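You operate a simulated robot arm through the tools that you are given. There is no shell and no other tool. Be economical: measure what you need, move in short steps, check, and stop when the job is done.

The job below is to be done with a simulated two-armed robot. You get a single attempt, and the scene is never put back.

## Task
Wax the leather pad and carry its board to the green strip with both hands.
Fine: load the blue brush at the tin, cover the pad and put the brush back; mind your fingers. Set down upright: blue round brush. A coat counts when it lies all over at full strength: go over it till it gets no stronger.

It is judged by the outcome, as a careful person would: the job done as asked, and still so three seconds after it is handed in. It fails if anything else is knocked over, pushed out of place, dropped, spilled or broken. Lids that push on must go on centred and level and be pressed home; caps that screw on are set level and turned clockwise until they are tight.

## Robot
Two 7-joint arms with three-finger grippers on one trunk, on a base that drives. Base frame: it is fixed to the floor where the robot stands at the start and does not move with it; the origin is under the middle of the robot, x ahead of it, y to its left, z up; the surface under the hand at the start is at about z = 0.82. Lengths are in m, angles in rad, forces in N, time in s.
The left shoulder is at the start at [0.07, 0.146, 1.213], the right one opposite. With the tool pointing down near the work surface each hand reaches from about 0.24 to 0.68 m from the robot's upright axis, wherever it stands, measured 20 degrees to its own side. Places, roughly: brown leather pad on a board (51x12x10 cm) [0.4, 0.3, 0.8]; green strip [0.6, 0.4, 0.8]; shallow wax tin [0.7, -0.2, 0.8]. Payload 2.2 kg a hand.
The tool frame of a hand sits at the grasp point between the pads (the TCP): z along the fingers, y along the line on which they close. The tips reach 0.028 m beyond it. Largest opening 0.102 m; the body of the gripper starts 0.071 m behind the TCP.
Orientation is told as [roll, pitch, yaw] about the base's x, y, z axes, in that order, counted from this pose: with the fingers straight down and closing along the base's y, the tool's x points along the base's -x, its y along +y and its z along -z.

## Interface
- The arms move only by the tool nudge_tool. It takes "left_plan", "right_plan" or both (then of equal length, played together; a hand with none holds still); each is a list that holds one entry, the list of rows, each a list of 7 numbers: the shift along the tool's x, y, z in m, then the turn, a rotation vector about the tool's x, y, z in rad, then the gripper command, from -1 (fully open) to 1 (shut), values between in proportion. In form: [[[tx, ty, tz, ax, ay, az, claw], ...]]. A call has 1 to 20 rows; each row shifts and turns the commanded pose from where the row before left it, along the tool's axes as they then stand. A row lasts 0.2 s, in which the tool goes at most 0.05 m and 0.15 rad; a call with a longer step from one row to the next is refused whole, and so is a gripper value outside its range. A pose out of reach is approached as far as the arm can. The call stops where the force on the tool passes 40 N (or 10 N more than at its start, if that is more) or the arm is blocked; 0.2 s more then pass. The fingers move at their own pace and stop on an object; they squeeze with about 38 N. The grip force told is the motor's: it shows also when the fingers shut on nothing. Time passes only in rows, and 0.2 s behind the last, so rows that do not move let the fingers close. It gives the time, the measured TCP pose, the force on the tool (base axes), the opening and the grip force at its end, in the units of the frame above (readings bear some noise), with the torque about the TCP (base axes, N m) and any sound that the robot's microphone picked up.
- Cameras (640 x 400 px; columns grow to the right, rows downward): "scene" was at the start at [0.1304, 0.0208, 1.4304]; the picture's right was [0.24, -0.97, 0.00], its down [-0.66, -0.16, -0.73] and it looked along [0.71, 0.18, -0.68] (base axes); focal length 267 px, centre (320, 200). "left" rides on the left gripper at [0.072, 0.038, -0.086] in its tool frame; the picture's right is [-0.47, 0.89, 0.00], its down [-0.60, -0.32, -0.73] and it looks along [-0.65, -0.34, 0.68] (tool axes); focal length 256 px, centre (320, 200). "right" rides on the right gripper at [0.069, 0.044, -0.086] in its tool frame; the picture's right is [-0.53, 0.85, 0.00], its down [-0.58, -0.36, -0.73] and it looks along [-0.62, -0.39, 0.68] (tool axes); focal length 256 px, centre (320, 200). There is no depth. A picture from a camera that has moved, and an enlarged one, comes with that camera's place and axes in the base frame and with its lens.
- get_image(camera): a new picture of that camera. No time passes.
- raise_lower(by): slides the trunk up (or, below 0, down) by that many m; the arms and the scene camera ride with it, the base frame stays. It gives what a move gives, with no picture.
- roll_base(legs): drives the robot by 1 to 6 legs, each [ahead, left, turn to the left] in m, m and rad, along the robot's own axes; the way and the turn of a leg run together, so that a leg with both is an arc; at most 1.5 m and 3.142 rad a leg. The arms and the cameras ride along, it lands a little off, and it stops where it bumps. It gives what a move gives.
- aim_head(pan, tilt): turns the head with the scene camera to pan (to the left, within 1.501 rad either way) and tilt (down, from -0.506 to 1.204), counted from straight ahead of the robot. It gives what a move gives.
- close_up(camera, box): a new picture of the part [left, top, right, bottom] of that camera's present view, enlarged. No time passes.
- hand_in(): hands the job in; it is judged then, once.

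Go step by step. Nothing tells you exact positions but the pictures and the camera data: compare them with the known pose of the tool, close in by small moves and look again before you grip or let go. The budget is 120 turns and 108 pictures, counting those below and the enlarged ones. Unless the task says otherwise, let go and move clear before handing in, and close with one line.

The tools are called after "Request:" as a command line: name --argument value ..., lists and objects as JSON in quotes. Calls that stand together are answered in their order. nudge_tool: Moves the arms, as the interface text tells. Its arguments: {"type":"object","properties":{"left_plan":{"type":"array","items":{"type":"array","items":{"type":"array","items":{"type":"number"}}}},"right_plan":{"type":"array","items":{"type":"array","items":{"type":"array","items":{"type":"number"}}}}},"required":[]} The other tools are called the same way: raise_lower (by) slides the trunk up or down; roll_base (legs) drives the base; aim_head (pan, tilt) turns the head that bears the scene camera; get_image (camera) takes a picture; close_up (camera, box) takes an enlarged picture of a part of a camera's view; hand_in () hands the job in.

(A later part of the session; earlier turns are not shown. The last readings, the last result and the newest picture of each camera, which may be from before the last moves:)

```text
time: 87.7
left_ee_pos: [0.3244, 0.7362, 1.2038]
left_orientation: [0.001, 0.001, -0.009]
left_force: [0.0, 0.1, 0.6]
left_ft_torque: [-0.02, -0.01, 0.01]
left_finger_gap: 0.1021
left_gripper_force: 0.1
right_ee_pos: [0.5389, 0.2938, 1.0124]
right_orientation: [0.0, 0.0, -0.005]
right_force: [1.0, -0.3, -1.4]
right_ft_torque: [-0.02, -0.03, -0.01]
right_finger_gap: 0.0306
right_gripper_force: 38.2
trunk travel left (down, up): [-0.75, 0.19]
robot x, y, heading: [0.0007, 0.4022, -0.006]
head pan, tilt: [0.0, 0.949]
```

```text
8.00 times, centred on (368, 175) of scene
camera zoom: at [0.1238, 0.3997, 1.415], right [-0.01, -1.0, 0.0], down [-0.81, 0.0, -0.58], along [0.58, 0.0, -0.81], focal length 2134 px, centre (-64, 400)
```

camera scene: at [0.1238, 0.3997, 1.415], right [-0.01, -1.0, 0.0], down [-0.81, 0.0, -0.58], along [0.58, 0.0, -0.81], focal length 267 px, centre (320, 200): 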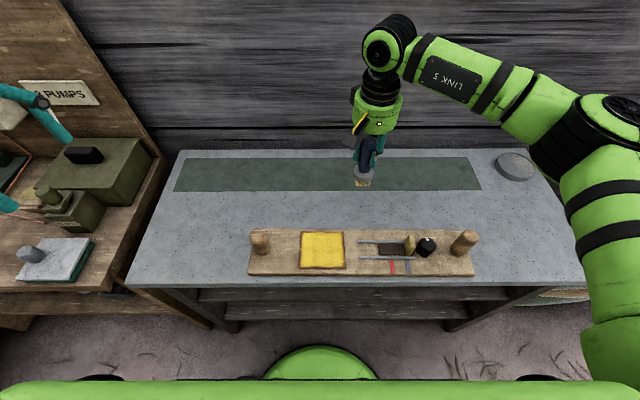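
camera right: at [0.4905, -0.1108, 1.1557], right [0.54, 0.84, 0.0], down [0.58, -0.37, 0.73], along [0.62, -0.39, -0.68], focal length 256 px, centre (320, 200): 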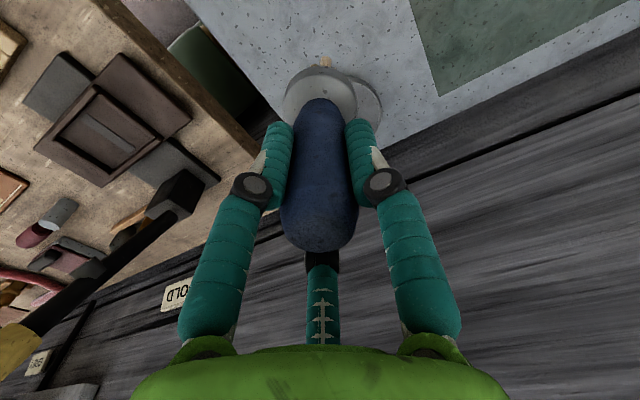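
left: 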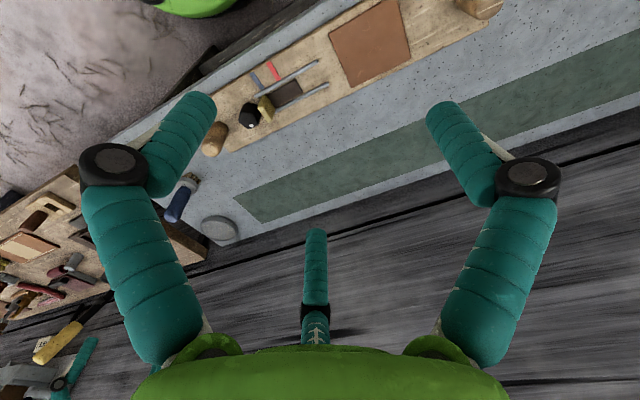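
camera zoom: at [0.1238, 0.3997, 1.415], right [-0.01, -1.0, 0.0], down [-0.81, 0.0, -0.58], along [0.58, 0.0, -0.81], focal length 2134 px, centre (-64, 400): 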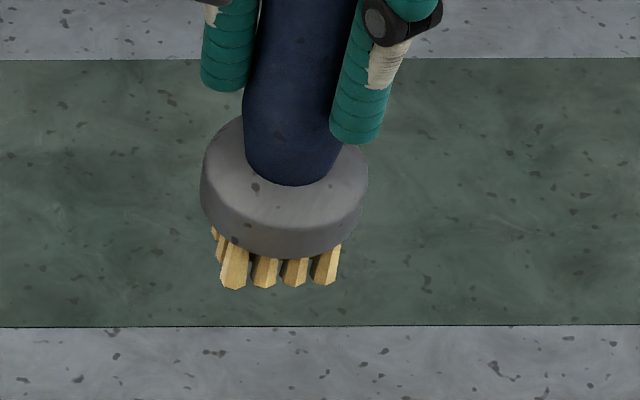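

The coat looks near saturated. As a test, I'll dwell once more over the middle with small circles and compare the same view.

Request:
nudge_tool --right_plan '[[[0.037, 0.025, 0, 0, 0, 0, 1], [0.036, 0.025, 0, 0, 0, 0, 1], [0.035, 0.025, 0, 0, 0, 0, 1], [0.035, 0.019, 0.02, 0, 0, 0, 1], [0, 0, 0.04, 0, 0, 0, 1], [0, 0, 0.013, 0, 0, 0, 1], [0, 0, 0.002, 0, 0, 0, 1], [0, 0, 0, 0, 0, 0, 1]]]'

```text
time: 89.5
left_ee_pos: [0.3236, 0.7354, 1.2063]
left_orientation: [0.001, -0.002, -0.007]
left_force: [-0.4, 0.3, -0.5]
left_ft_torque: [-0.05, 0.01, 0.05]
left_finger_gap: 0.1021
left_gripper_force: 0.0
right_ee_pos: [0.3939, 0.389, 0.9371]
right_orientation: [0.0, -0.001, -0.006]
right_force: [0.8, -2.2, 12.7]
right_ft_torque: [-0.45, 0.08, -0.02]
right_finger_gap: 0.0307
right_gripper_force: 37.8
trunk travel left (down, up): [-0.75, 0.19]
robot x, y, heading: [-0.0002, 0.3966, -0.003]
head pan, tilt: [0.0, 0.949]
```

Request:
nudge_tool --right_plan '[[[0, 0, -0.0005, 0, 0, 0, 1], [-0.01, 0, 0, 0, 0, 0, 1], [0, -0.012, 0, 0, 0, 0, 1], [0, -0.012, 0, 0, 0, 0, 1], [0, 0, 0, 0, 0, 0, 1], [0.01, 0, 0, 0, 0, 0, 1], [0.01, 0, 0, 0, 0, 0, 1], [0, 0.012, 0, 0, 0, 0, 1], [0, 0.012, 0, 0, 0, 0, 1], [0, 0.012, 0, 0, 0, 0, 1], [0, 0.012, 0, 0, 0, 0, 1], [-0.01, 0, 0, 0, 0, 0, 1], [-0.01, 0, 0, 0, 0, 0, 1], [0, -0.012, 0, 0, 0, 0, 1], [0, -0.012, 0, 0, 0, 0, 1], [0.01, 0, 0, 0, 0, 0, 1], [0, 0, 0, 0, 0, 0, 1], [0, 0, 0, 0, 0, 0, 1], [0, 0, 0, 0, 0, 0, 1]]]'

Request:
nudge_tool --right_plan '[[[0, 0, -0.03, 0, 0, 0, 1], [-0.04, -0.01, -0.025, 0, 0, 0, 1], [-0.04, -0.02, -0.02, 0, 0, 0, 1], [-0.04, -0.02, 0, 0, 0, 0, 1], [0, 0, 0, 0, 0, 0, 1]]]'

Request:
close_up --camera "scene" --box '[290, 225, 354, 275]'

```text
time: 93.5
left_ee_pos: [0.3246, 0.7345, 1.2054]
left_orientation: [-0.001, -0.002, -0.007]
left_force: [-0.1, 0.1, 0.2]
left_ft_torque: [0.05, -0.03, -0.01]
left_finger_gap: 0.102
left_gripper_force: 0.0
right_ee_pos: [0.3972, 0.387, 0.9359]
right_orientation: [0.001, -0.005, -0.007]
right_force: [11.8, -2.5, 23.0]
right_ft_torque: [-0.35, -0.65, 0.03]
right_finger_gap: 0.0307
right_gripper_force: 37.8
trunk travel left (down, up): [-0.75, 0.19]
robot x, y, heading: [0.0006, 0.4001, -0.007]
head pan, tilt: [0.0, 0.949]
```

```text
time: 94.7
left_ee_pos: [0.3255, 0.7363, 1.2058]
left_orientation: [0.0, -0.001, -0.007]
left_force: [0.2, 0.7, 0.3]
left_ft_torque: [0.03, -0.01, -0.01]
left_finger_gap: 0.1017
left_gripper_force: 0.0
right_ee_pos: [0.5152, 0.3393, 1.011]
right_orientation: [-0.001, 0.001, -0.007]
right_force: [-0.5, -0.1, -2.6]
right_ft_torque: [0.01, 0.0, 0.01]
right_finger_gap: 0.0305
right_gripper_force: 37.9
trunk travel left (down, up): [-0.75, 0.19]
robot x, y, heading: [0.0006, 0.3997, -0.006]
head pan, tilt: [0.0, 0.949]
```

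```text
8.00 times, centred on (322, 250) of scene
camera zoom: at [0.1239, 0.3996, 1.415], right [-0.01, -1.0, 0.0], down [-0.81, 0.0, -0.58], along [0.58, 0.0, -0.81], focal length 2134 px, centre (304, -200)
```

zoom: 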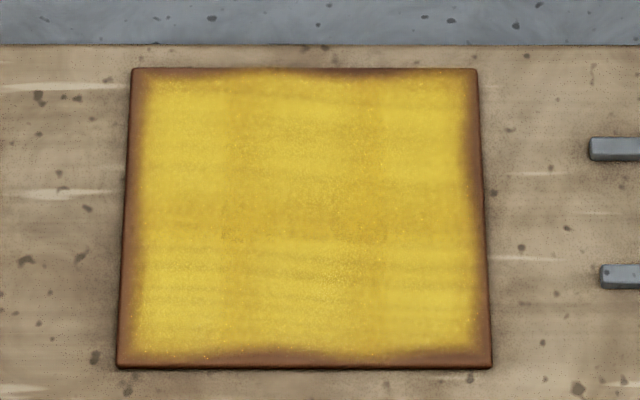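

There's no further change, so the coat is saturated. Now I'll put the brush back where it stood: raise it, drive right, and set it down upright.

Request:
nudge_tool --right_plan '[[[0, 0, -0.03, 0, 0, 0, 1], [0.03, -0.02, -0.03, 0, 0, 0, 1], [0, -0.04, 0, 0, 0, 0, 1], [0, 0, 0, 0, 0, 0, 1]]]'

Request:
roll_base --legs '[[0, -0.4, 0.006]]'

Request:
aim_head --pan 0 --tilt 0.85

Request:
get_image --camera "scene"

```text
time: 95.7
left_ee_pos: [0.3252, 0.7366, 1.2043]
left_orientation: [-0.001, 0.001, -0.007]
left_force: [-0.2, 0.1, -0.2]
left_ft_torque: [-0.04, 0.03, -0.01]
left_finger_gap: 0.1021
left_gripper_force: 0.0
right_ee_pos: [0.4826, 0.2786, 1.0721]
right_orientation: [-0.002, 0.0, -0.007]
right_force: [0.0, 1.4, -0.6]
right_ft_torque: [-0.01, 0.01, 0.02]
right_finger_gap: 0.0308
right_gripper_force: 38.1
trunk travel left (down, up): [-0.75, 0.19]
robot x, y, heading: [0.0011, 0.3999, -0.004]
head pan, tilt: [0.0, 0.949]
```

```text
time: 98.2
left_ee_pos: [0.3235, 0.3326, 1.2039]
left_orientation: [-0.001, -0.001, -0.008]
left_force: [1.1, 0.3, 0.3]
left_ft_torque: [-0.03, 0.02, -0.01]
left_finger_gap: 0.1021
left_gripper_force: 0.0
right_ee_pos: [0.4803, -0.1253, 1.0718]
right_orientation: [-0.002, -0.001, -0.006]
right_force: [1.0, 0.2, -1.6]
right_ft_torque: [0.0, 0.0, 0.0]
right_finger_gap: 0.0305
right_gripper_force: 37.9
trunk travel left (down, up): [-0.75, 0.19]
robot x, y, heading: [0.0009, -0.0032, -0.009]
head pan, tilt: [0.0, 0.949]
```

```text
time: 98.9
left_ee_pos: [0.3237, 0.3311, 1.2048]
left_orientation: [0.0, 0.0, -0.007]
left_force: [-0.5, -0.7, 0.3]
left_ft_torque: [-0.01, -0.03, 0.0]
left_finger_gap: 0.1019
left_gripper_force: 0.0
right_ee_pos: [0.4805, -0.1279, 1.0702]
right_orientation: [0.0, -0.001, -0.007]
right_force: [-0.2, 0.1, -2.1]
right_ft_torque: [-0.03, -0.01, -0.02]
right_finger_gap: 0.0303
right_gripper_force: 38.1
trunk travel left (down, up): [-0.75, 0.19]
robot x, y, heading: [0.0019, -0.0025, -0.005]
head pan, tilt: [0.0, 0.85]
```

```text
55 pictures are left
camera scene: at [0.1268, -0.0056, 1.4224], right [-0.01, -1.0, 0.0], down [-0.75, 0.01, -0.66], along [0.66, 0.0, -0.75], focal length 267 px, centre (320, 200)
```

scene: 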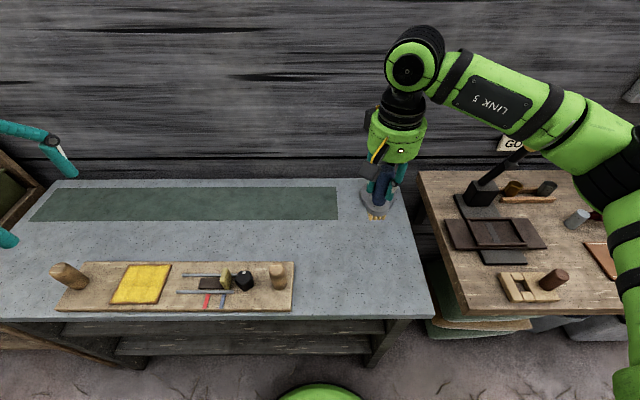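

The original spot is clear. I'll lower the brush there.

Request:
nudge_tool --right_plan '[[[0.003, 0.024, 0.02, 0, 0, 0, 1], [0, 0, 0.045, 0, 0, 0, 1], [0, 0, 0.045, 0, 0, 0, 1], [0, 0, 0.03, 0, 0, 0, 1], [0, 0, 0.006, 0, 0, 0, 1], [0, 0, 0, 0, 0, 0, 1]]]'

Request:
nudge_tool --right_plan '[[[0, 0, 0.003, 0, 0, 0, 1], [0, 0, 0, 0, 0, 0, 1]]]'

```text
time: 100.3
left_ee_pos: [0.3233, 0.331, 1.205]
left_orientation: [-0.001, 0.0, -0.007]
left_force: [0.6, -0.2, -0.3]
left_ft_torque: [0.01, -0.01, 0.0]
left_finger_gap: 0.1021
left_gripper_force: 0.0
right_ee_pos: [0.4772, -0.1044, 0.9261]
right_orientation: [-0.001, 0.0, -0.008]
right_force: [-0.6, -0.4, -0.8]
right_ft_torque: [0.0, 0.02, 0.02]
right_finger_gap: 0.0305
right_gripper_force: 37.8
trunk travel left (down, up): [-0.75, 0.19]
robot x, y, heading: [-0.0024, -0.0041, -0.004]
head pan, tilt: [0.0, 0.85]
```

```text
time: 100.9
left_ee_pos: [0.3236, 0.3301, 1.2052]
left_orientation: [0.001, 0.0, -0.008]
left_force: [1.2, 0.3, 0.0]
left_ft_torque: [-0.01, 0.01, 0.03]
left_finger_gap: 0.1019
left_gripper_force: 0.0
right_ee_pos: [0.4767, -0.1048, 0.9219]
right_orientation: [-0.001, 0.0, -0.01]
right_force: [-0.2, 0.4, -1.5]
right_ft_torque: [-0.03, -0.01, 0.02]
right_finger_gap: 0.0306
right_gripper_force: 38.4
trunk travel left (down, up): [-0.75, 0.19]
robot x, y, heading: [-0.0016, -0.0047, -0.009]
head pan, tilt: [0.0, 0.85]
```

Request:
nudge_tool --right_plan '[[[0, 0, 0.002, 0, 0, 0, 1], [0, 0, 0, 0, 0, 0, 1]]]'

```text
time: 101.5
left_ee_pos: [0.3226, 0.3305, 1.2051]
left_orientation: [0.0, 0.0, -0.007]
left_force: [-0.2, -0.1, -0.6]
left_ft_torque: [0.04, -0.01, 0.01]
left_finger_gap: 0.102
left_gripper_force: 0.0
right_ee_pos: [0.4767, -0.1028, 0.9198]
right_orientation: [0.0, -0.001, -0.008]
right_force: [-0.4, 0.4, -1.4]
right_ft_torque: [0.0, -0.01, 0.0]
right_finger_gap: 0.0308
right_gripper_force: 38.0
trunk travel left (down, up): [-0.75, 0.19]
robot x, y, heading: [-0.0013, -0.0046, -0.01]
head pan, tilt: [0.0, 0.85]
```

Request:
nudge_tool --right_plan '[[[0, 0, 0.0015, 0, 0, 0, 1], [0, 0, 0, 0, 0, 0, 1]]]'

Request:
close_up --camera "scene" --box '[330, 170, 430, 250]'

```text
time: 102.1
left_ee_pos: [0.3245, 0.3305, 1.2045]
left_orientation: [-0.001, 0.0, -0.008]
left_force: [0.8, -0.6, 0.3]
left_ft_torque: [0.01, 0.0, 0.01]
left_finger_gap: 0.102
left_gripper_force: 0.1
right_ee_pos: [0.4773, -0.1031, 0.9178]
right_orientation: [-0.001, 0.001, -0.007]
right_force: [-0.7, -0.3, -1.2]
right_ft_torque: [0.01, -0.01, -0.01]
right_finger_gap: 0.0308
right_gripper_force: 37.7
trunk travel left (down, up): [-0.75, 0.19]
robot x, y, heading: [0.0011, -0.0035, -0.009]
head pan, tilt: [0.0, 0.85]
```

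```text
5.00 times, centred on (380, 210) of scene
camera zoom: at [0.1269, -0.0053, 1.4225], right [-0.01, -1.0, 0.0], down [-0.75, 0.01, -0.66], along [0.66, 0.0, -0.75], focal length 1334 px, centre (20, 150)
```

zoom: 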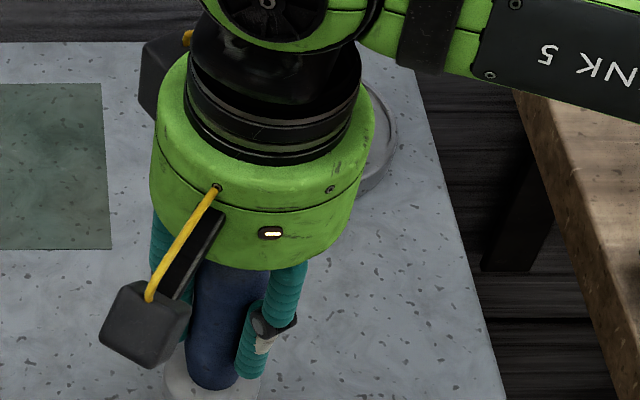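

Request:
nudge_tool --right_plan '[[[0, 0, 0.0015, 0, 0, 0, 1], [0, 0, 0, 0, 0, 0, 1]]]'

Request:
nudge_tool --right_plan '[[[0, 0, 0.0012, 0, 0, 0, 1], [0, 0, 0, 0, 0, 0, 1]]]'

```text
time: 102.7
left_ee_pos: [0.3228, 0.3304, 1.2055]
left_orientation: [0.0, 0.0, -0.006]
left_force: [0.6, 0.2, -0.1]
left_ft_torque: [0.0, -0.01, 0.01]
left_finger_gap: 0.1018
left_gripper_force: 0.1
right_ee_pos: [0.4758, -0.1022, 0.9184]
right_orientation: [0.0, -0.001, -0.008]
right_force: [1.5, -0.9, 6.1]
right_ft_torque: [-0.09, 0.09, 0.04]
right_finger_gap: 0.0305
right_gripper_force: 37.3
trunk travel left (down, up): [-0.75, 0.19]
robot x, y, heading: [0.0001, -0.0038, -0.008]
head pan, tilt: [0.0, 0.85]
```

```text
time: 103.3
left_ee_pos: [0.3223, 0.3312, 1.2051]
left_orientation: [0.001, -0.002, -0.006]
left_force: [0.2, -0.2, 0.3]
left_ft_torque: [-0.03, 0.03, 0.0]
left_finger_gap: 0.102
left_gripper_force: 0.1
right_ee_pos: [0.4774, -0.1026, 0.9194]
right_orientation: [0.001, -0.005, -0.009]
right_force: [1.2, -2.7, 12.3]
right_ft_torque: [-0.06, 0.19, 0.04]
right_finger_gap: 0.0305
right_gripper_force: 38.1
trunk travel left (down, up): [-0.75, 0.19]
robot x, y, heading: [-0.0033, -0.0056, -0.004]
head pan, tilt: [0.0, 0.85]
```

The brush is on the table. I'll back off the press, open gently, and rise straight up.

Request:
nudge_tool --right_plan '[[[0, 0, -0.0014, 0, 0, 0, 1], [0, 0, 0, 0, 0, 0, 1], [0, 0, 0, 0, 0, 0, 0.2], [0, 0, 0, 0, 0, 0, -0.3], [0, 0, 0, 0, 0, 0, -1], [0, 0, 0, 0, 0, 0, -1], [0, 0, -0.02, 0, 0, 0, -1], [0, 0, -0.04, 0, 0, 0, -1], [0, 0, -0.045, 0, 0, 0, -1], [0, 0, -0.045, 0, 0, 0, -1], [0, 0, -0.03, 0, 0, 0, -1], [0, 0, 0, 0, 0, 0, -1]]]'

Request:
close_up --camera "scene" --box '[310, 170, 430, 260]'

```text
time: 105.9
left_ee_pos: [0.3242, 0.3306, 1.2049]
left_orientation: [0.0, -0.001, -0.007]
left_force: [0.1, 0.0, -0.6]
left_ft_torque: [-0.03, -0.01, -0.02]
left_finger_gap: 0.1022
left_gripper_force: 0.0
right_ee_pos: [0.4774, -0.1032, 1.0961]
right_orientation: [-0.002, 0.001, -0.008]
right_force: [-0.2, 0.7, 0.2]
right_ft_torque: [0.02, -0.01, 0.03]
right_finger_gap: 0.1017
right_gripper_force: 0.0
trunk travel left (down, up): [-0.75, 0.19]
robot x, y, heading: [0.0012, -0.0056, -0.003]
head pan, tilt: [0.0, 0.85]
```

```text
4.44 times, centred on (370, 215) of scene
camera zoom: at [0.1269, -0.0054, 1.4225], right [-0.01, -1.0, 0.0], down [-0.75, 0.01, -0.66], along [0.66, 0.0, -0.75], focal length 1186 px, centre (98, 133)
```

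zoom: 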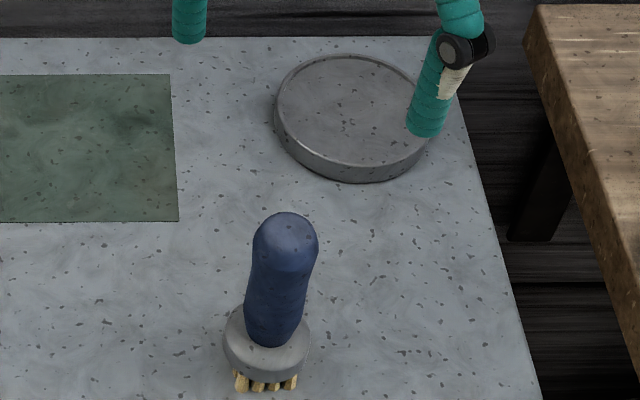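

The brush stands upright at its old place. The strip spans x≈0.58–0.71 and y≈-0.06–0.81, which is near the reach limit. I'll centre the robot on the board and try creeping ahead to gain reach.

Request:
roll_base --legs '[[0, 0.385, 0.005]]'

Request:
roll_base --legs '[[0.04, 0, 0]]'

Request:
aim_head --pan 0 --tilt 0.95

Request:
get_image --camera "scene"

```text
time: 108.3
left_ee_pos: [0.3172, 0.7192, 1.2054]
left_orientation: [0.001, -0.002, 0.008]
left_force: [-0.9, -0.3, 0.1]
left_ft_torque: [0.02, 0.01, -0.01]
left_finger_gap: 0.1019
left_gripper_force: 0.1
right_ee_pos: [0.478, 0.2859, 1.0973]
right_orientation: [0.003, 0.0, 0.006]
right_force: [0.9, -0.1, 0.4]
right_ft_torque: [-0.01, 0.02, 0.01]
right_finger_gap: 0.1018
right_gripper_force: 0.1
trunk travel left (down, up): [-0.75, 0.19]
robot x, y, heading: [-0.0048, 0.3784, 0.004]
head pan, tilt: [0.0, 0.85]
```

```text
time: 109.2
left_ee_pos: [0.3511, 0.7201, 1.2075]
left_orientation: [0.0, -0.005, 0.008]
left_force: [-1.2, 0.2, -0.9]
left_ft_torque: [0.02, -0.08, 0.0]
left_finger_gap: 0.102
left_gripper_force: 0.1
right_ee_pos: [0.5114, 0.2877, 1.1008]
right_orientation: [0.002, -0.007, 0.008]
right_force: [-0.4, -0.2, -0.1]
right_ft_torque: [-0.01, -0.06, 0.02]
right_finger_gap: 0.102
right_gripper_force: 0.0
trunk travel left (down, up): [-0.75, 0.19]
robot x, y, heading: [0.0332, 0.3795, 0.002]
head pan, tilt: [0.0, 0.85]
```

```text
time: 109.9
left_ee_pos: [0.3589, 0.7192, 1.2058]
left_orientation: [0.0, 0.0, 0.006]
left_force: [-0.8, -0.7, 0.2]
left_ft_torque: [-0.02, 0.05, 0.01]
left_finger_gap: 0.1019
left_gripper_force: 0.0
right_ee_pos: [0.516, 0.2886, 1.0962]
right_orientation: [-0.001, 0.001, 0.008]
right_force: [0.1, 0.4, 0.3]
right_ft_torque: [-0.02, 0.05, 0.0]
right_finger_gap: 0.1021
right_gripper_force: 0.0
trunk travel left (down, up): [-0.75, 0.19]
robot x, y, heading: [0.0367, 0.3802, 0.007]
head pan, tilt: [0.0, 0.949]
```

```text
52 pictures are left
camera scene: at [0.1601, 0.3814, 1.415], right [0.01, -1.0, 0.0], down [-0.81, -0.01, -0.58], along [0.58, 0.0, -0.81], focal length 267 px, centre (320, 200)
```

scene: 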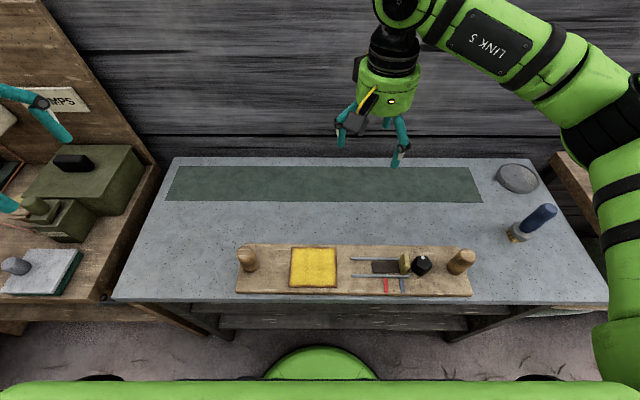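

There was no bump. The robot now stands 4 cm further ahead, which should give enough reach. I'll measure the knobs from close-ups.

Request:
close_up --camera "scene" --box '[220, 230, 348, 310]'

Request:
close_up --camera "scene" --box '[370, 230, 498, 310]'

```text
5.00 times, centred on (284, 270) of scene
camera zoom: at [0.1601, 0.3814, 1.415], right [0.01, -1.0, 0.0], down [-0.81, -0.01, -0.58], along [0.58, 0.0, -0.81], focal length 1334 px, centre (500, -150)
```

zoom: 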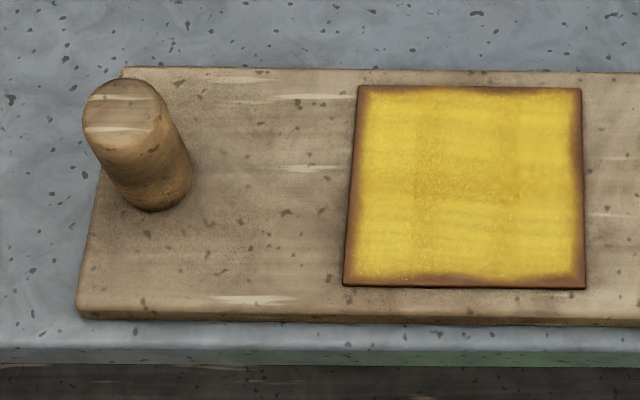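

```text
5.00 times, centred on (434, 270) of scene
camera zoom: at [0.1601, 0.3814, 1.415], right [0.01, -1.0, 0.0], down [-0.81, -0.01, -0.58], along [0.58, 0.0, -0.81], focal length 1334 px, centre (-250, -150)
```

zoom: 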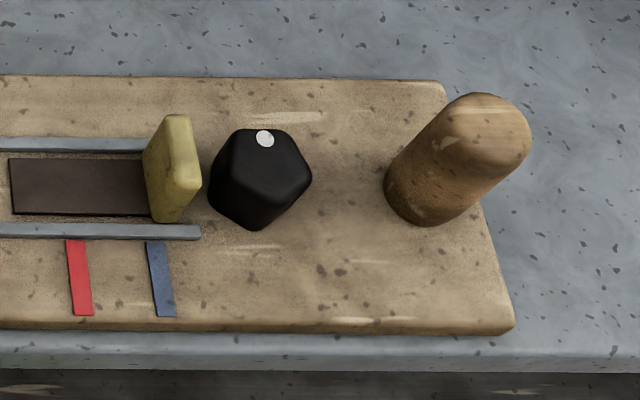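

The knobs stand at about (0.386, 0.537) and (0.386, 0.081), and the strip centre is at about (0.648, 0.372). I'll bring both hands above the knobs with the fingers half open so they clear the black piece.

Request:
nudge_tool --left_plan '[[[-0.0045, -0.0303, 0.0343, 0, 0, 0, -0.3], [-0.0045, -0.0303, 0.0343, 0, 0, 0, -0.3], [-0.0045, -0.0303, 0.0343, 0, 0, 0, -0.3], [-0.0045, -0.0303, 0.0343, 0, 0, 0, -0.3], [-0.0045, -0.0303, 0.0343, 0, 0, 0, -0.3], [-0.0045, -0.0303, 0.0343, 0, 0, 0, -0.3], [0, 0, 0, 0, 0, 0, -0.3]]]' --right_plan '[[[0.0215, -0.0346, 0.016, 0, 0, 0, -0.3], [0.0215, -0.0346, 0.016, 0, 0, 0, -0.3], [0.0215, -0.0346, 0.016, 0, 0, 0, -0.3], [0.0215, -0.0346, 0.016, 0, 0, 0, -0.3], [0.0215, -0.0346, 0.016, 0, 0, 0, -0.3], [0.0215, -0.0346, 0.016, 0, 0, 0, -0.3], [0, 0, 0, 0, 0, 0, -0.3]]]'

Request:
get_image --camera "scene"

Request:
get_image --camera "right"

Request:
get_image --camera "left"

```text
time: 111.5
left_ee_pos: [0.382, 0.5404, 0.9987]
left_orientation: [-0.002, 0.0, 0.007]
left_force: [0.7, -0.1, 0.1]
left_ft_torque: [-0.08, -0.01, 0.0]
left_finger_gap: 0.0665
left_gripper_force: 0.0
right_ee_pos: [0.3884, 0.0828, 0.9991]
right_orientation: [-0.002, -0.001, 0.008]
right_force: [0.2, 1.0, 0.1]
right_ft_torque: [-0.02, -0.01, 0.04]
right_finger_gap: 0.0661
right_gripper_force: 0.1
trunk travel left (down, up): [-0.75, 0.19]
robot x, y, heading: [0.0375, 0.3793, 0.011]
head pan, tilt: [0.0, 0.949]
```

```text
49 pictures are left
camera scene: at [0.1604, 0.3833, 1.415], right [0.01, -1.0, 0.0], down [-0.81, -0.01, -0.58], along [0.58, 0.0, -0.81], focal length 267 px, centre (320, 200)
```

scene: 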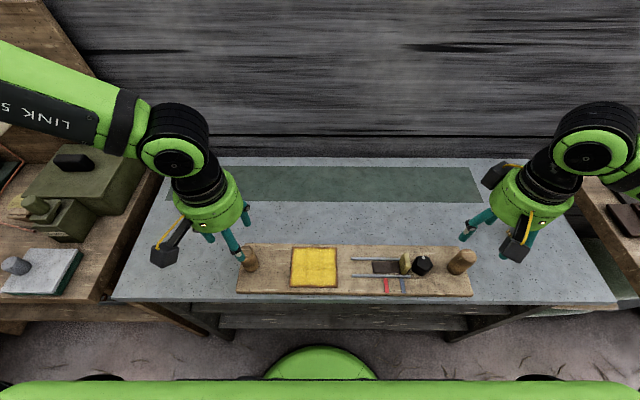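

```text
48 pictures are left
camera right: at [0.3189, 0.1264, 1.0855], right [0.53, 0.85, 0.0], down [0.58, -0.36, 0.73], along [0.62, -0.39, -0.68], focal length 256 px, centre (320, 200)
```

right: 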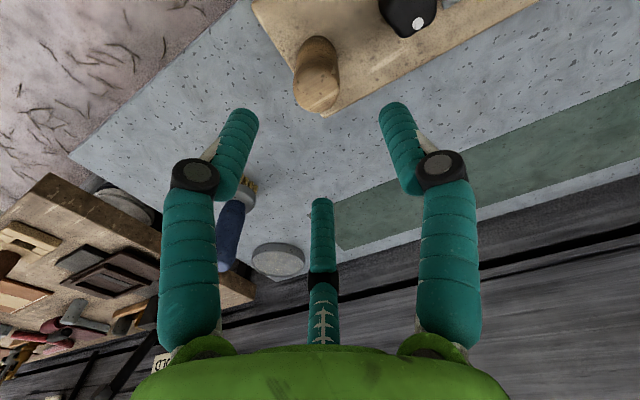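

```text
47 pictures are left
camera left: at [0.3103, 0.5793, 1.085], right [0.46, 0.89, 0.0], down [0.61, -0.31, 0.73], along [0.65, -0.34, -0.68], focal length 256 px, centre (320, 200)
```

left: 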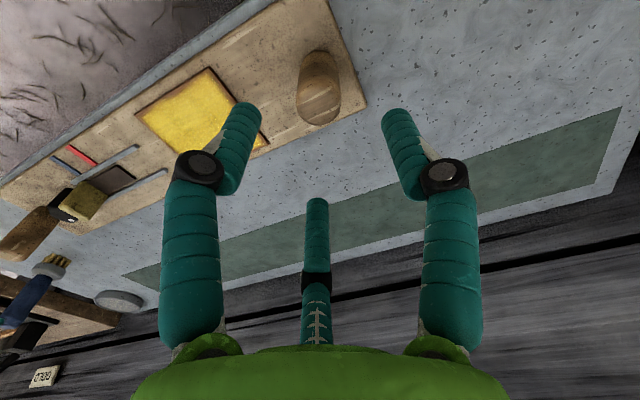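

Both hands are aligned over the knobs. I'll lower them together with the fingers still above the board.

Request:
nudge_tool --left_plan '[[[0, 0, 0.03, 0, 0, 0, -0.2], [0, 0, 0.03, 0, 0, 0, -0.2], [0, 0, 0.03, 0, 0, 0, -0.2], [0, 0, 0.022, 0, 0, 0, -0.2], [0, 0, 0, 0, 0, 0, -0.2]]]' --right_plan '[[[0.005, 0.002, 0.03, 0, 0, 0, -0.2], [0, 0, 0.03, 0, 0, 0, -0.2], [0, 0, 0.03, 0, 0, 0, -0.2], [0, 0, 0.022, 0, 0, 0, -0.2], [0, 0, 0, 0, 0, 0, -0.2]]]'

Request:
get_image --camera "right"

Request:
get_image --camera "left"

Request:
get_image --camera "scene"

```text
time: 112.7
left_ee_pos: [0.3848, 0.5433, 0.8919]
left_orientation: [-0.001, -0.002, 0.006]
left_force: [-0.9, 0.2, -0.3]
left_ft_torque: [-0.02, -0.02, 0.0]
left_finger_gap: 0.0613
left_gripper_force: 0.1
left hand out of reach, approached as far as the arm can: row 4
right_ee_pos: [0.3831, 0.081, 0.8878]
right_orientation: [-0.001, -0.001, 0.006]
right_force: [-0.4, -0.4, 0.3]
right_ft_torque: [-0.03, -0.01, 0.0]
right_finger_gap: 0.061
right_gripper_force: 0.1
trunk travel left (down, up): [-0.75, 0.19]
robot x, y, heading: [0.0377, 0.3799, 0.005]
head pan, tilt: [0.0, 0.949]
```

```text
46 pictures are left
camera right: at [0.3136, 0.125, 0.9742], right [0.53, 0.85, 0.0], down [0.58, -0.36, 0.73], along [0.62, -0.39, -0.68], focal length 256 px, centre (320, 200)
```

right: 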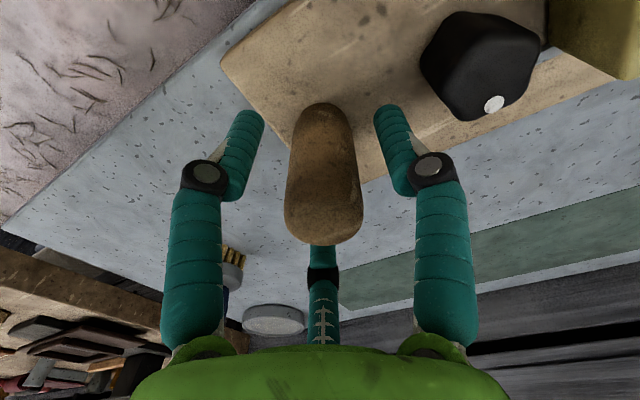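

```text
45 pictures are left
camera left: at [0.311, 0.5819, 0.9775], right [0.46, 0.89, 0.0], down [0.61, -0.31, 0.73], along [0.65, -0.34, -0.68], focal length 256 px, centre (320, 200)
```

left: 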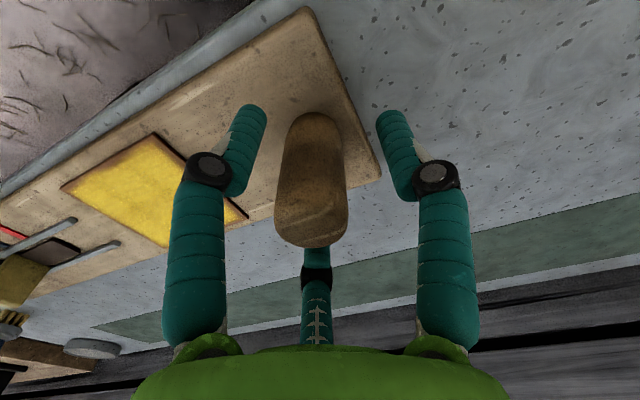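

```text
44 pictures are left
camera scene: at [0.1599, 0.3816, 1.415], right [0.01, -1.0, 0.0], down [-0.81, -0.01, -0.58], along [0.58, 0.0, -0.81], focal length 267 px, centre (320, 200)
```

scene: 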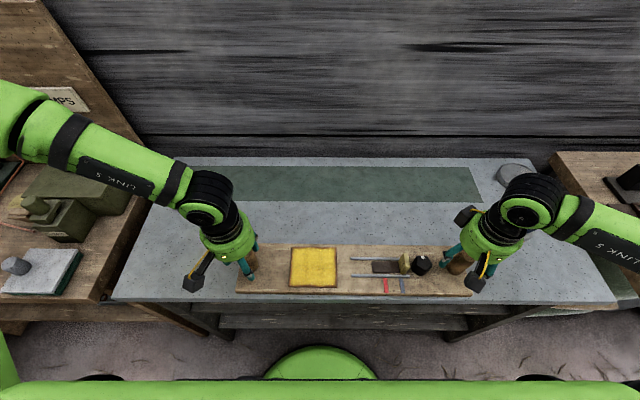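

The left arm is at a limit here, so I'll lift both hands, lower the trunk 8 cm to put the shoulders lower, and come back down.

Request:
nudge_tool --left_plan '[[[0, 0, -0.03, 0, 0, 0, -0.2], [0, -0.003, -0.03, 0, 0, 0, -0.2], [0, 0, -0.035, 0, 0, 0, -0.2], [0, 0, 0, 0, 0, 0, -0.2]]]' --right_plan '[[[0, 0, -0.03, 0, 0, 0, -0.2], [0, 0, -0.03, 0, 0, 0, -0.2], [0, 0, -0.035, 0, 0, 0, -0.2], [0, 0, 0, 0, 0, 0, -0.2]]]'

Request:
raise_lower --by -0.08

```text
time: 113.7
left_ee_pos: [0.3857, 0.5401, 0.9877]
left_orientation: [0.001, 0.001, 0.005]
left_force: [0.5, 0.1, -0.3]
left_ft_torque: [0.02, 0.0, 0.0]
left_finger_gap: 0.0613
left_gripper_force: 0.1
right_ee_pos: [0.3865, 0.0813, 0.9834]
right_orientation: [0.0, 0.001, 0.005]
right_force: [0.3, 0.6, -0.1]
right_ft_torque: [0.02, 0.03, -0.02]
right_finger_gap: 0.0613
right_gripper_force: 0.0
trunk travel left (down, up): [-0.75, 0.19]
robot x, y, heading: [0.0383, 0.3773, 0.005]
head pan, tilt: [0.0, 0.949]
```

```text
time: 114.9
left_ee_pos: [0.3848, 0.5405, 0.9076]
left_orientation: [-0.003, 0.0, 0.006]
left_force: [-0.2, 0.6, -0.7]
left_ft_torque: [0.01, -0.01, 0.01]
left_finger_gap: 0.0613
left_gripper_force: 0.0
right_ee_pos: [0.3861, 0.0803, 0.9034]
right_orientation: [0.0, 0.0, 0.007]
right_force: [-0.3, 0.1, 0.3]
right_ft_torque: [-0.02, 0.0, -0.01]
right_finger_gap: 0.0612
right_gripper_force: 0.0
trunk travel left (down, up): [-0.67, 0.27]
robot x, y, heading: [0.0365, 0.3805, 0.009]
head pan, tilt: [0.0, 0.949]
```

Request:
nudge_tool --left_plan '[[[0, 0, 0.0116, 0, 0, 0, -0.2], [0, 0, 0.0116, 0, 0, 0, -0.2], [0, 0, 0, 0, 0, 0, -0.2], [0, 0, 0, 0, 0, 0, 0.1], [0, 0, 0, 0, 0, 0, 0.3], [0, 0, 0, 0, 0, 0, 1], [0, 0, 0, 0, 0, 0, 1]]]' --right_plan '[[[0, 0, 0.0094, 0, 0, 0, -0.2], [0, 0, 0.0094, 0, 0, 0, -0.2], [0, 0, 0, 0, 0, 0, -0.2], [0, 0, 0, 0, 0, 0, 0.1], [0, 0, 0, 0, 0, 0, 0.3], [0, 0, 0, 0, 0, 0, 1], [0, 0, 0, 0, 0, 0, 1]]]'

Request:
get_image --camera "right"

Request:
get_image --camera "left"

```text
time: 116.5
left_ee_pos: [0.3847, 0.5393, 0.8837]
left_orientation: [-0.001, 0.0, 0.006]
left_force: [0.8, -10.1, -0.7]
left_ft_torque: [0.02, -0.12, 0.12]
left_finger_gap: 0.0355
left_gripper_force: 38.2
right_ee_pos: [0.3859, 0.0822, 0.8853]
right_orientation: [0.004, -0.001, 0.01]
right_force: [-0.5, 11.9, -0.2]
right_ft_torque: [0.2, 0.06, -0.17]
right_finger_gap: 0.0341
right_gripper_force: 37.9
trunk travel left (down, up): [-0.67, 0.27]
robot x, y, heading: [0.0396, 0.3812, 0.008]
head pan, tilt: [0.0, 0.949]
```

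```text
43 pictures are left
camera right: at [0.3162, 0.1243, 0.9714], right [0.53, 0.85, 0.0], down [0.58, -0.36, 0.73], along [0.62, -0.38, -0.68], focal length 256 px, centre (320, 200)
```

right: 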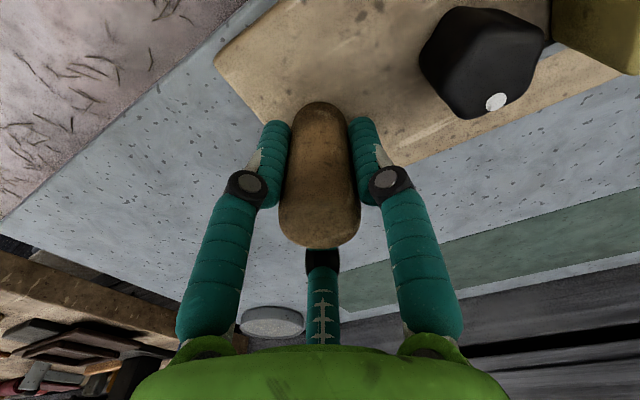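

```text
42 pictures are left
camera left: at [0.3131, 0.5774, 0.9701], right [0.46, 0.89, 0.0], down [0.61, -0.31, 0.73], along [0.65, -0.34, -0.68], focal length 256 px, centre (320, 200)
```

left: 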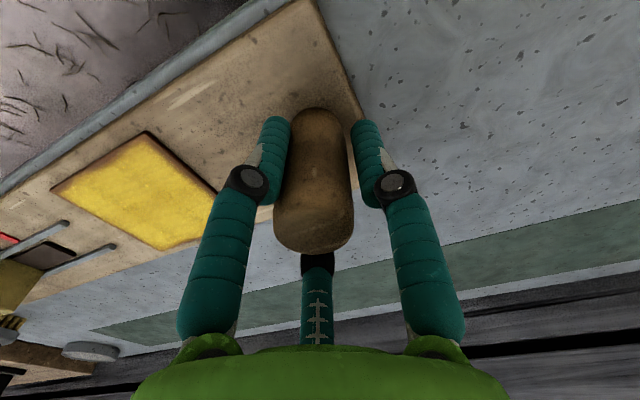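

Both knobs are gripped. I'll ease the slight inner tension and lift 4 cm slowly together.

Request:
nudge_tool --left_plan '[[[0, -0.001, 0, 0, 0, 0, 1], [0, 0, -0.005, 0, 0, 0, 1], [0, 0, -0.01, 0, 0, 0, 1], [0, 0, -0.01, 0, 0, 0, 1], [0, 0, -0.01, 0, 0, 0, 1], [0, 0, 0, 0, 0, 0, 1]]]' --right_plan '[[[0, 0.001, 0, 0, 0, 0, 1], [0, 0, -0.005, 0, 0, 0, 1], [0, 0, -0.01, 0, 0, 0, 1], [0, 0, -0.01, 0, 0, 0, 1], [0, 0, -0.01, 0, 0, 0, 1], [0, 0, 0, 0, 0, 0, 1]]]'

Request:
get_image --camera "scene"

```text
time: 117.9
left_ee_pos: [0.3864, 0.5388, 0.9189]
left_orientation: [0.001, 0.001, 0.009]
left_force: [-0.1, -2.5, -3.1]
left_ft_torque: [-0.2, -0.02, -0.06]
left_finger_gap: 0.0358
left_gripper_force: 38.5
right_ee_pos: [0.3869, 0.0818, 0.9195]
right_orientation: [0.001, -0.001, 0.006]
right_force: [-0.7, 2.6, -3.9]
right_ft_torque: [-0.02, 0.0, -0.11]
right_finger_gap: 0.0335
right_gripper_force: 38.2
trunk travel left (down, up): [-0.67, 0.27]
robot x, y, heading: [0.0408, 0.3813, 0.004]
head pan, tilt: [0.0, 0.949]
```

```text
41 pictures are left
camera scene: at [0.1612, 0.3812, 1.3349], right [0.01, -1.0, 0.0], down [-0.81, -0.01, -0.58], along [0.58, 0.0, -0.81], focal length 267 px, centre (320, 200)
```

scene: 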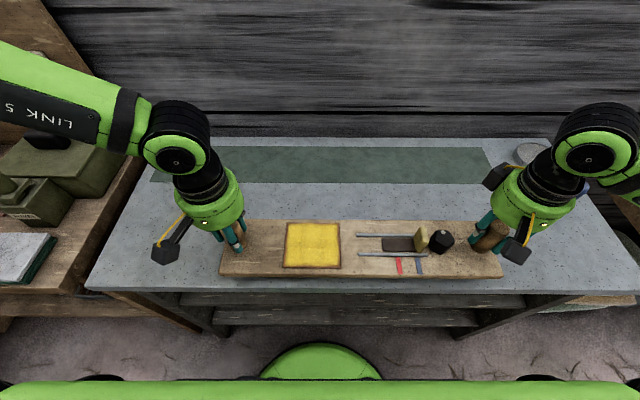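

The board hangs level, weighing about 7 N in all. I'll carry it forward and left toward the strip with both hands in step.

Request:
nudge_tool --left_plan '[[[-0.008, 0.002, -0.004, 0, 0, 0, 1], [-0.015, 0.005, -0.004, 0, 0, 0, 1], [-0.02, 0.006, 0, 0, 0, 0, 1], [-0.02, 0.006, 0, 0, 0, 0, 1], [-0.02, 0.006, 0, 0, 0, 0, 1], [-0.02, 0.006, 0, 0, 0, 0, 1], [-0.02, 0.006, 0, 0, 0, 0, 1], [-0.02, 0.006, 0, 0, 0, 0, 1], [-0.02, 0.006, 0, 0, 0, 0, 1], [-0.02, 0.006, 0, 0, 0, 0, 1], [-0.02, 0.005, 0, 0, 0, 0, 1], [-0.012, 0, 0, 0, 0, 0, 1], [0, 0, 0, 0, 0, 0, 1], [0, 0, 0, 0, 0, 0, 1]]]' --right_plan '[[[-0.008, 0.002, -0.004, 0, 0, 0, 1], [-0.015, 0.005, -0.004, 0, 0, 0, 1], [-0.02, 0.006, 0, 0, 0, 0, 1], [-0.02, 0.006, 0, 0, 0, 0, 1], [-0.02, 0.006, 0, 0, 0, 0, 1], [-0.02, 0.006, 0, 0, 0, 0, 1], [-0.02, 0.006, 0, 0, 0, 0, 1], [-0.02, 0.006, 0, 0, 0, 0, 1], [-0.02, 0.006, 0, 0, 0, 0, 1], [-0.02, 0.006, 0, 0, 0, 0, 1], [-0.02, 0.005, 0, 0, 0, 0, 1], [-0.012, 0, 0, 0, 0, 0, 1], [0, 0, 0, 0, 0, 0, 1], [0, 0, 0, 0, 0, 0, 1]]]'

Request:
aim_head --pan 0 --tilt 0.75

Request:
get_image --camera "scene"

```text
time: 120.9
left_ee_pos: [0.5894, 0.6048, 0.9315]
left_orientation: [-0.007, -0.001, 0.003]
left_force: [0.1, -30.4, -4.4]
left_ft_torque: [0.2, -0.1, -0.48]
left_finger_gap: 0.035
left_gripper_force: 38.4
left hand out of reach, approached as far as the arm can: row 11, 12
right_ee_pos: [0.6026, 0.1486, 0.9273]
right_orientation: [0.009, 0.001, 0.013]
right_force: [0.2, 29.8, 0.6]
right_ft_torque: [0.83, 0.08, -0.05]
right_finger_gap: 0.0329
right_gripper_force: 37.8
trunk travel left (down, up): [-0.67, 0.27]
robot x, y, heading: [0.0389, 0.3767, 0.006]
head pan, tilt: [0.0, 0.949]
```

```text
time: 121.6
left_ee_pos: [0.5894, 0.6049, 0.9311]
left_orientation: [-0.007, 0.001, 0.004]
left_force: [0.2, -30.0, -5.1]
left_ft_torque: [-0.09, 0.07, -0.49]
left_finger_gap: 0.0351
left_gripper_force: 38.1
right_ee_pos: [0.6019, 0.1479, 0.9274]
right_orientation: [0.01, 0.0, 0.014]
right_force: [0.2, 28.6, -1.2]
right_ft_torque: [1.1, -0.07, -0.19]
right_finger_gap: 0.0331
right_gripper_force: 38.6
trunk travel left (down, up): [-0.67, 0.27]
robot x, y, heading: [0.04, 0.3781, 0.007]
head pan, tilt: [0.0, 0.75]
```

```text
40 pictures are left
camera scene: at [0.1715, 0.3814, 1.3503], right [0.01, -1.0, 0.0], down [-0.68, 0.0, -0.73], along [0.73, 0.01, -0.68], focal length 267 px, centre (320, 200)
```

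scene: 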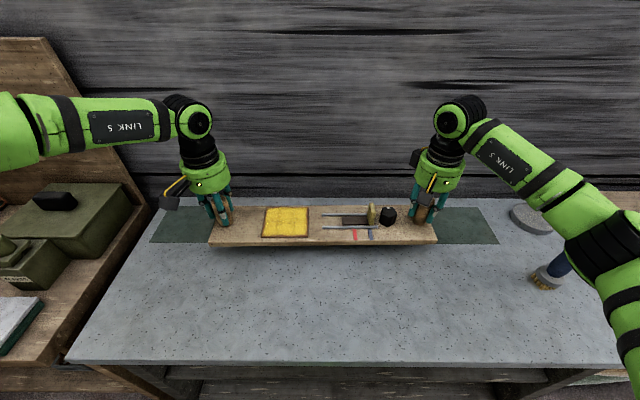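

The left arm hit its limit 5 cm short and the hands now stretch the board slightly. I'll back off 2 cm, ease the tension, then raise the trunk again for a different arm posture.

Request:
nudge_tool --left_plan '[[[0.01, -0.002, 0, 0, 0, 0, 1], [0.01, -0.001, 0, 0, 0, 0, 1], [0, 0, 0, 0, 0, 0, 1]]]' --right_plan '[[[0.01, 0.001, 0, 0, 0, 0, 1], [0.01, 0.001, 0, 0, 0, 0, 1], [0, 0, 0, 0, 0, 0, 1]]]'

Request:
raise_lower --by 0.08

```text
time: 122.4
left_ee_pos: [0.5682, 0.6033, 0.9327]
left_orientation: [-0.006, 0.001, 0.008]
left_force: [-0.6, -21.3, -1.8]
left_ft_torque: [-0.8, 0.18, -0.31]
left_finger_gap: 0.0347
left_gripper_force: 38.0
right_ee_pos: [0.5813, 0.1461, 0.9281]
right_orientation: [0.002, 0.001, 0.008]
right_force: [1.2, 21.2, -3.9]
right_ft_torque: [0.32, -0.16, -0.17]
right_finger_gap: 0.0328
right_gripper_force: 37.8
trunk travel left (down, up): [-0.67, 0.27]
robot x, y, heading: [0.0423, 0.3791, 0.008]
head pan, tilt: [0.0, 0.75]
```

```text
time: 123.6
left_ee_pos: [0.5693, 0.6024, 1.0119]
left_orientation: [-0.004, 0.001, 0.007]
left_force: [0.1, -21.2, -2.7]
left_ft_torque: [-0.84, 0.06, -0.04]
left_finger_gap: 0.0349
left_gripper_force: 38.5
right_ee_pos: [0.5813, 0.1472, 1.0093]
right_orientation: [0.004, 0.003, 0.009]
right_force: [0.0, 19.8, -3.9]
right_ft_torque: [0.43, -0.05, -0.06]
right_finger_gap: 0.0331
right_gripper_force: 37.9
trunk travel left (down, up): [-0.75, 0.19]
robot x, y, heading: [0.0373, 0.3781, 0.006]
head pan, tilt: [0.0, 0.75]
```

Request:
nudge_tool --left_plan '[[[-0.006, -0.001, 0.0015, 0, 0, 0, 1], [-0.006, -0.001, 0.0015, 0, 0, 0, 1], [0, -0.001, 0.015, 0, 0, 0, 1], [0, 0, 0.02, 0, 0, 0, 1], [0, 0, 0.02, 0, 0, 0, 1], [0, 0, 0.015, 0, 0, 0, 1], [0, 0, 0, 0, 0, 0, 1]]]' --right_plan '[[[0, 0.001, 0, 0, 0, 0, 1], [0, 0.001, 0, 0, 0, 0, 1], [0, 0, 0.015, 0, 0, 0, 1], [0, 0, 0.02, 0, 0, 0, 1], [0, 0, 0.02, 0, 0, 0, 1], [0, 0, 0.015, 0, 0, 0, 1], [0, 0, 0, 0, 0, 0, 1]]]'

```text
time: 125.2
left_ee_pos: [0.5628, 0.6078, 0.9499]
left_orientation: [-0.01, -0.005, 0.005]
left_force: [1.5, -34.0, -0.3]
left_ft_torque: [0.37, -0.04, -0.03]
left_finger_gap: 0.0329
left_gripper_force: 37.9
left hand out of reach, approached as far as the arm can: row 4, 5, 6
right_ee_pos: [0.5797, 0.154, 0.9388]
right_orientation: [0.015, 0.004, 0.018]
right_force: [-1.2, 33.5, 1.6]
right_ft_torque: [1.03, 0.07, 0.05]
right_finger_gap: 0.0332
right_gripper_force: 37.8
trunk travel left (down, up): [-0.75, 0.19]
robot x, y, heading: [0.038, 0.38, 0.002]
head pan, tilt: [0.0, 0.75]
```

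The left arm runs out when low relative to its shoulder, so a lower trunk will help. I'll raise both hands and take out the stretch, then lower the trunk.

Request:
nudge_tool --left_plan '[[[0, -0.003, -0.01, 0, 0, 0, 1], [0, -0.002, -0.02, 0, 0, 0, 1], [0, -0.002, -0.02, 0, 0, 0, 1], [0, 0, -0.02, 0, 0, 0, 1], [0, 0, 0, 0, 0, 0, 1]]]' --right_plan '[[[0, 0, -0.015, 0, 0, 0, 1], [0, 0, -0.02, 0, 0, 0, 1], [0, 0, -0.02, 0, 0, 0, 1], [0, 0, -0.02, 0, 0, 0, 1], [0, 0, 0, 0, 0, 0, 1]]]'

```text
time: 126.4
left_ee_pos: [0.5622, 0.604, 1.0206]
left_orientation: [-0.007, -0.004, 0.007]
left_force: [2.6, -25.4, -2.4]
left_ft_torque: [-0.94, -0.37, 0.29]
left_finger_gap: 0.0331
left_gripper_force: 38.1
right_ee_pos: [0.5804, 0.1489, 1.0112]
right_orientation: [0.007, 0.003, 0.011]
right_force: [-1.3, 24.7, -3.2]
right_ft_torque: [0.41, 0.34, 0.02]
right_finger_gap: 0.0329
right_gripper_force: 38.2
trunk travel left (down, up): [-0.75, 0.19]
robot x, y, heading: [0.0358, 0.3793, 0.013]
head pan, tilt: [0.0, 0.75]
```

Request:
nudge_tool --left_plan '[[[-0.006, -0.002, 0.003, 0, 0, 0, 1], [-0.006, -0.001, 0.003, 0, 0, 0, 1], [-0.005, -0.001, 0.002, 0, 0, 0, 1], [0, 0, 0, 0, 0, 0, 1]]]'

```text
time: 127.4
left_ee_pos: [0.5782, 0.6003, 1.0102]
left_orientation: [-0.002, 0.002, 0.009]
left_force: [-1.6, -15.4, -1.2]
left_ft_torque: [-0.94, 0.18, -0.23]
left_finger_gap: 0.0329
left_gripper_force: 38.0
right_ee_pos: [0.5823, 0.1463, 1.0131]
right_orientation: [-0.001, 0.0, 0.007]
right_force: [1.5, 15.0, -5.1]
right_ft_torque: [0.07, -0.17, -0.49]
right_finger_gap: 0.0331
right_gripper_force: 38.2
trunk travel left (down, up): [-0.75, 0.19]
robot x, y, heading: [0.0426, 0.3822, 0.005]
head pan, tilt: [0.0, 0.75]
```

Request:
nudge_tool --left_plan '[[[-0.002, -0.001, 0, 0, 0, 0, 1], [-0.001, -0.001, 0, 0, 0, 0, 1], [0, 0, 0, 0, 0, 0, 1]]]' --right_plan '[[[0, 0.001, 0, 0, 0, 0, 1], [0, 0, 0, 0, 0, 0, 1], [0, 0, 0, 0, 0, 0, 1]]]'

Request:
raise_lower --by -0.08

Request:
nudge_tool --left_plan '[[[0, 0, -0.02, 0, 0, 0, 1], [0, 0, -0.025, 0, 0, 0, 1], [0, 0, -0.025, 0, 0, 0, 1], [0, 0, 0, 0, 0, 0, 1]]]' --right_plan '[[[0, 0, -0.02, 0, 0, 0, 1], [0, 0, -0.025, 0, 0, 0, 1], [0, 0, -0.025, 0, 0, 0, 1], [0, 0, 0, 0, 0, 0, 1]]]'

Request:
aim_head --pan 0.5 --tilt 0.6

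Request:
get_image --camera "scene"

```text
time: 128.2
left_ee_pos: [0.5819, 0.6013, 1.0097]
left_orientation: [0.002, 0.002, 0.009]
left_force: [-1.1, -4.2, -2.7]
left_ft_torque: [-0.26, 0.13, -0.2]
left_finger_gap: 0.033
left_gripper_force: 37.7
right_ee_pos: [0.5803, 0.1475, 1.0132]
right_orientation: [-0.003, 0.001, 0.006]
right_force: [0.6, 4.5, -2.6]
right_ft_torque: [0.3, -0.14, -0.33]
right_finger_gap: 0.0327
right_gripper_force: 37.8
trunk travel left (down, up): [-0.75, 0.19]
robot x, y, heading: [0.0344, 0.3828, 0.008]
head pan, tilt: [0.0, 0.75]
```

```text
time: 129.3
left_ee_pos: [0.5816, 0.6008, 0.9309]
left_orientation: [0.003, 0.0, 0.005]
left_force: [-0.3, 6.0, -4.1]
left_ft_torque: [0.58, 0.12, -0.04]
left_finger_gap: 0.0326
left_gripper_force: 38.6
right_ee_pos: [0.5807, 0.1474, 0.9322]
right_orientation: [-0.001, 0.002, 0.004]
right_force: [0.0, -6.2, -1.3]
right_ft_torque: [-0.01, -0.17, -0.06]
right_finger_gap: 0.033
right_gripper_force: 38.2
trunk travel left (down, up): [-0.67, 0.27]
robot x, y, heading: [0.0382, 0.3784, 0.005]
head pan, tilt: [0.0, 0.75]
```

```text
time: 130.3
left_ee_pos: [0.5833, 0.602, 1.0031]
left_orientation: [0.002, -0.001, 0.009]
left_force: [0.2, 10.7, -1.7]
left_ft_torque: [0.13, 0.16, 0.07]
left_finger_gap: 0.0328
left_gripper_force: 37.5
right_ee_pos: [0.5819, 0.1475, 1.0034]
right_orientation: [-0.001, 0.005, 0.006]
right_force: [0.4, -11.0, -5.1]
right_ft_torque: [-0.56, -0.18, 0.06]
right_finger_gap: 0.033
right_gripper_force: 37.7
trunk travel left (down, up): [-0.67, 0.27]
robot x, y, heading: [0.0381, 0.3807, 0.007]
head pan, tilt: [0.0, 0.75]
```

```text
time: 131.3
left_ee_pos: [0.5822, 0.602, 1.0028]
left_orientation: [0.001, -0.001, 0.008]
left_force: [0.4, 15.6, -1.8]
left_ft_torque: [0.1, -0.28, 0.0]
left_finger_gap: 0.0328
left_gripper_force: 37.7
right_ee_pos: [0.5809, 0.1483, 1.0051]
right_orientation: [-0.002, 0.002, 0.005]
right_force: [-0.6, -15.2, -4.2]
right_ft_torque: [-0.67, 0.24, 0.03]
right_finger_gap: 0.0327
right_gripper_force: 37.5
trunk travel left (down, up): [-0.67, 0.27]
robot x, y, heading: [0.0373, 0.378, 0.01]
head pan, tilt: [0.499, 0.6]
```

```text
39 pictures are left
camera scene: at [0.1659, 0.4236, 1.3633], right [0.48, -0.88, 0.0], down [-0.5, -0.27, -0.82], along [0.72, 0.4, -0.57], focal length 267 px, centre (320, 200)
```

scene: 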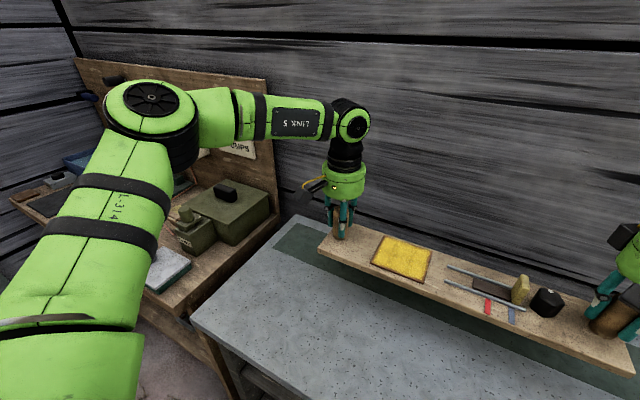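

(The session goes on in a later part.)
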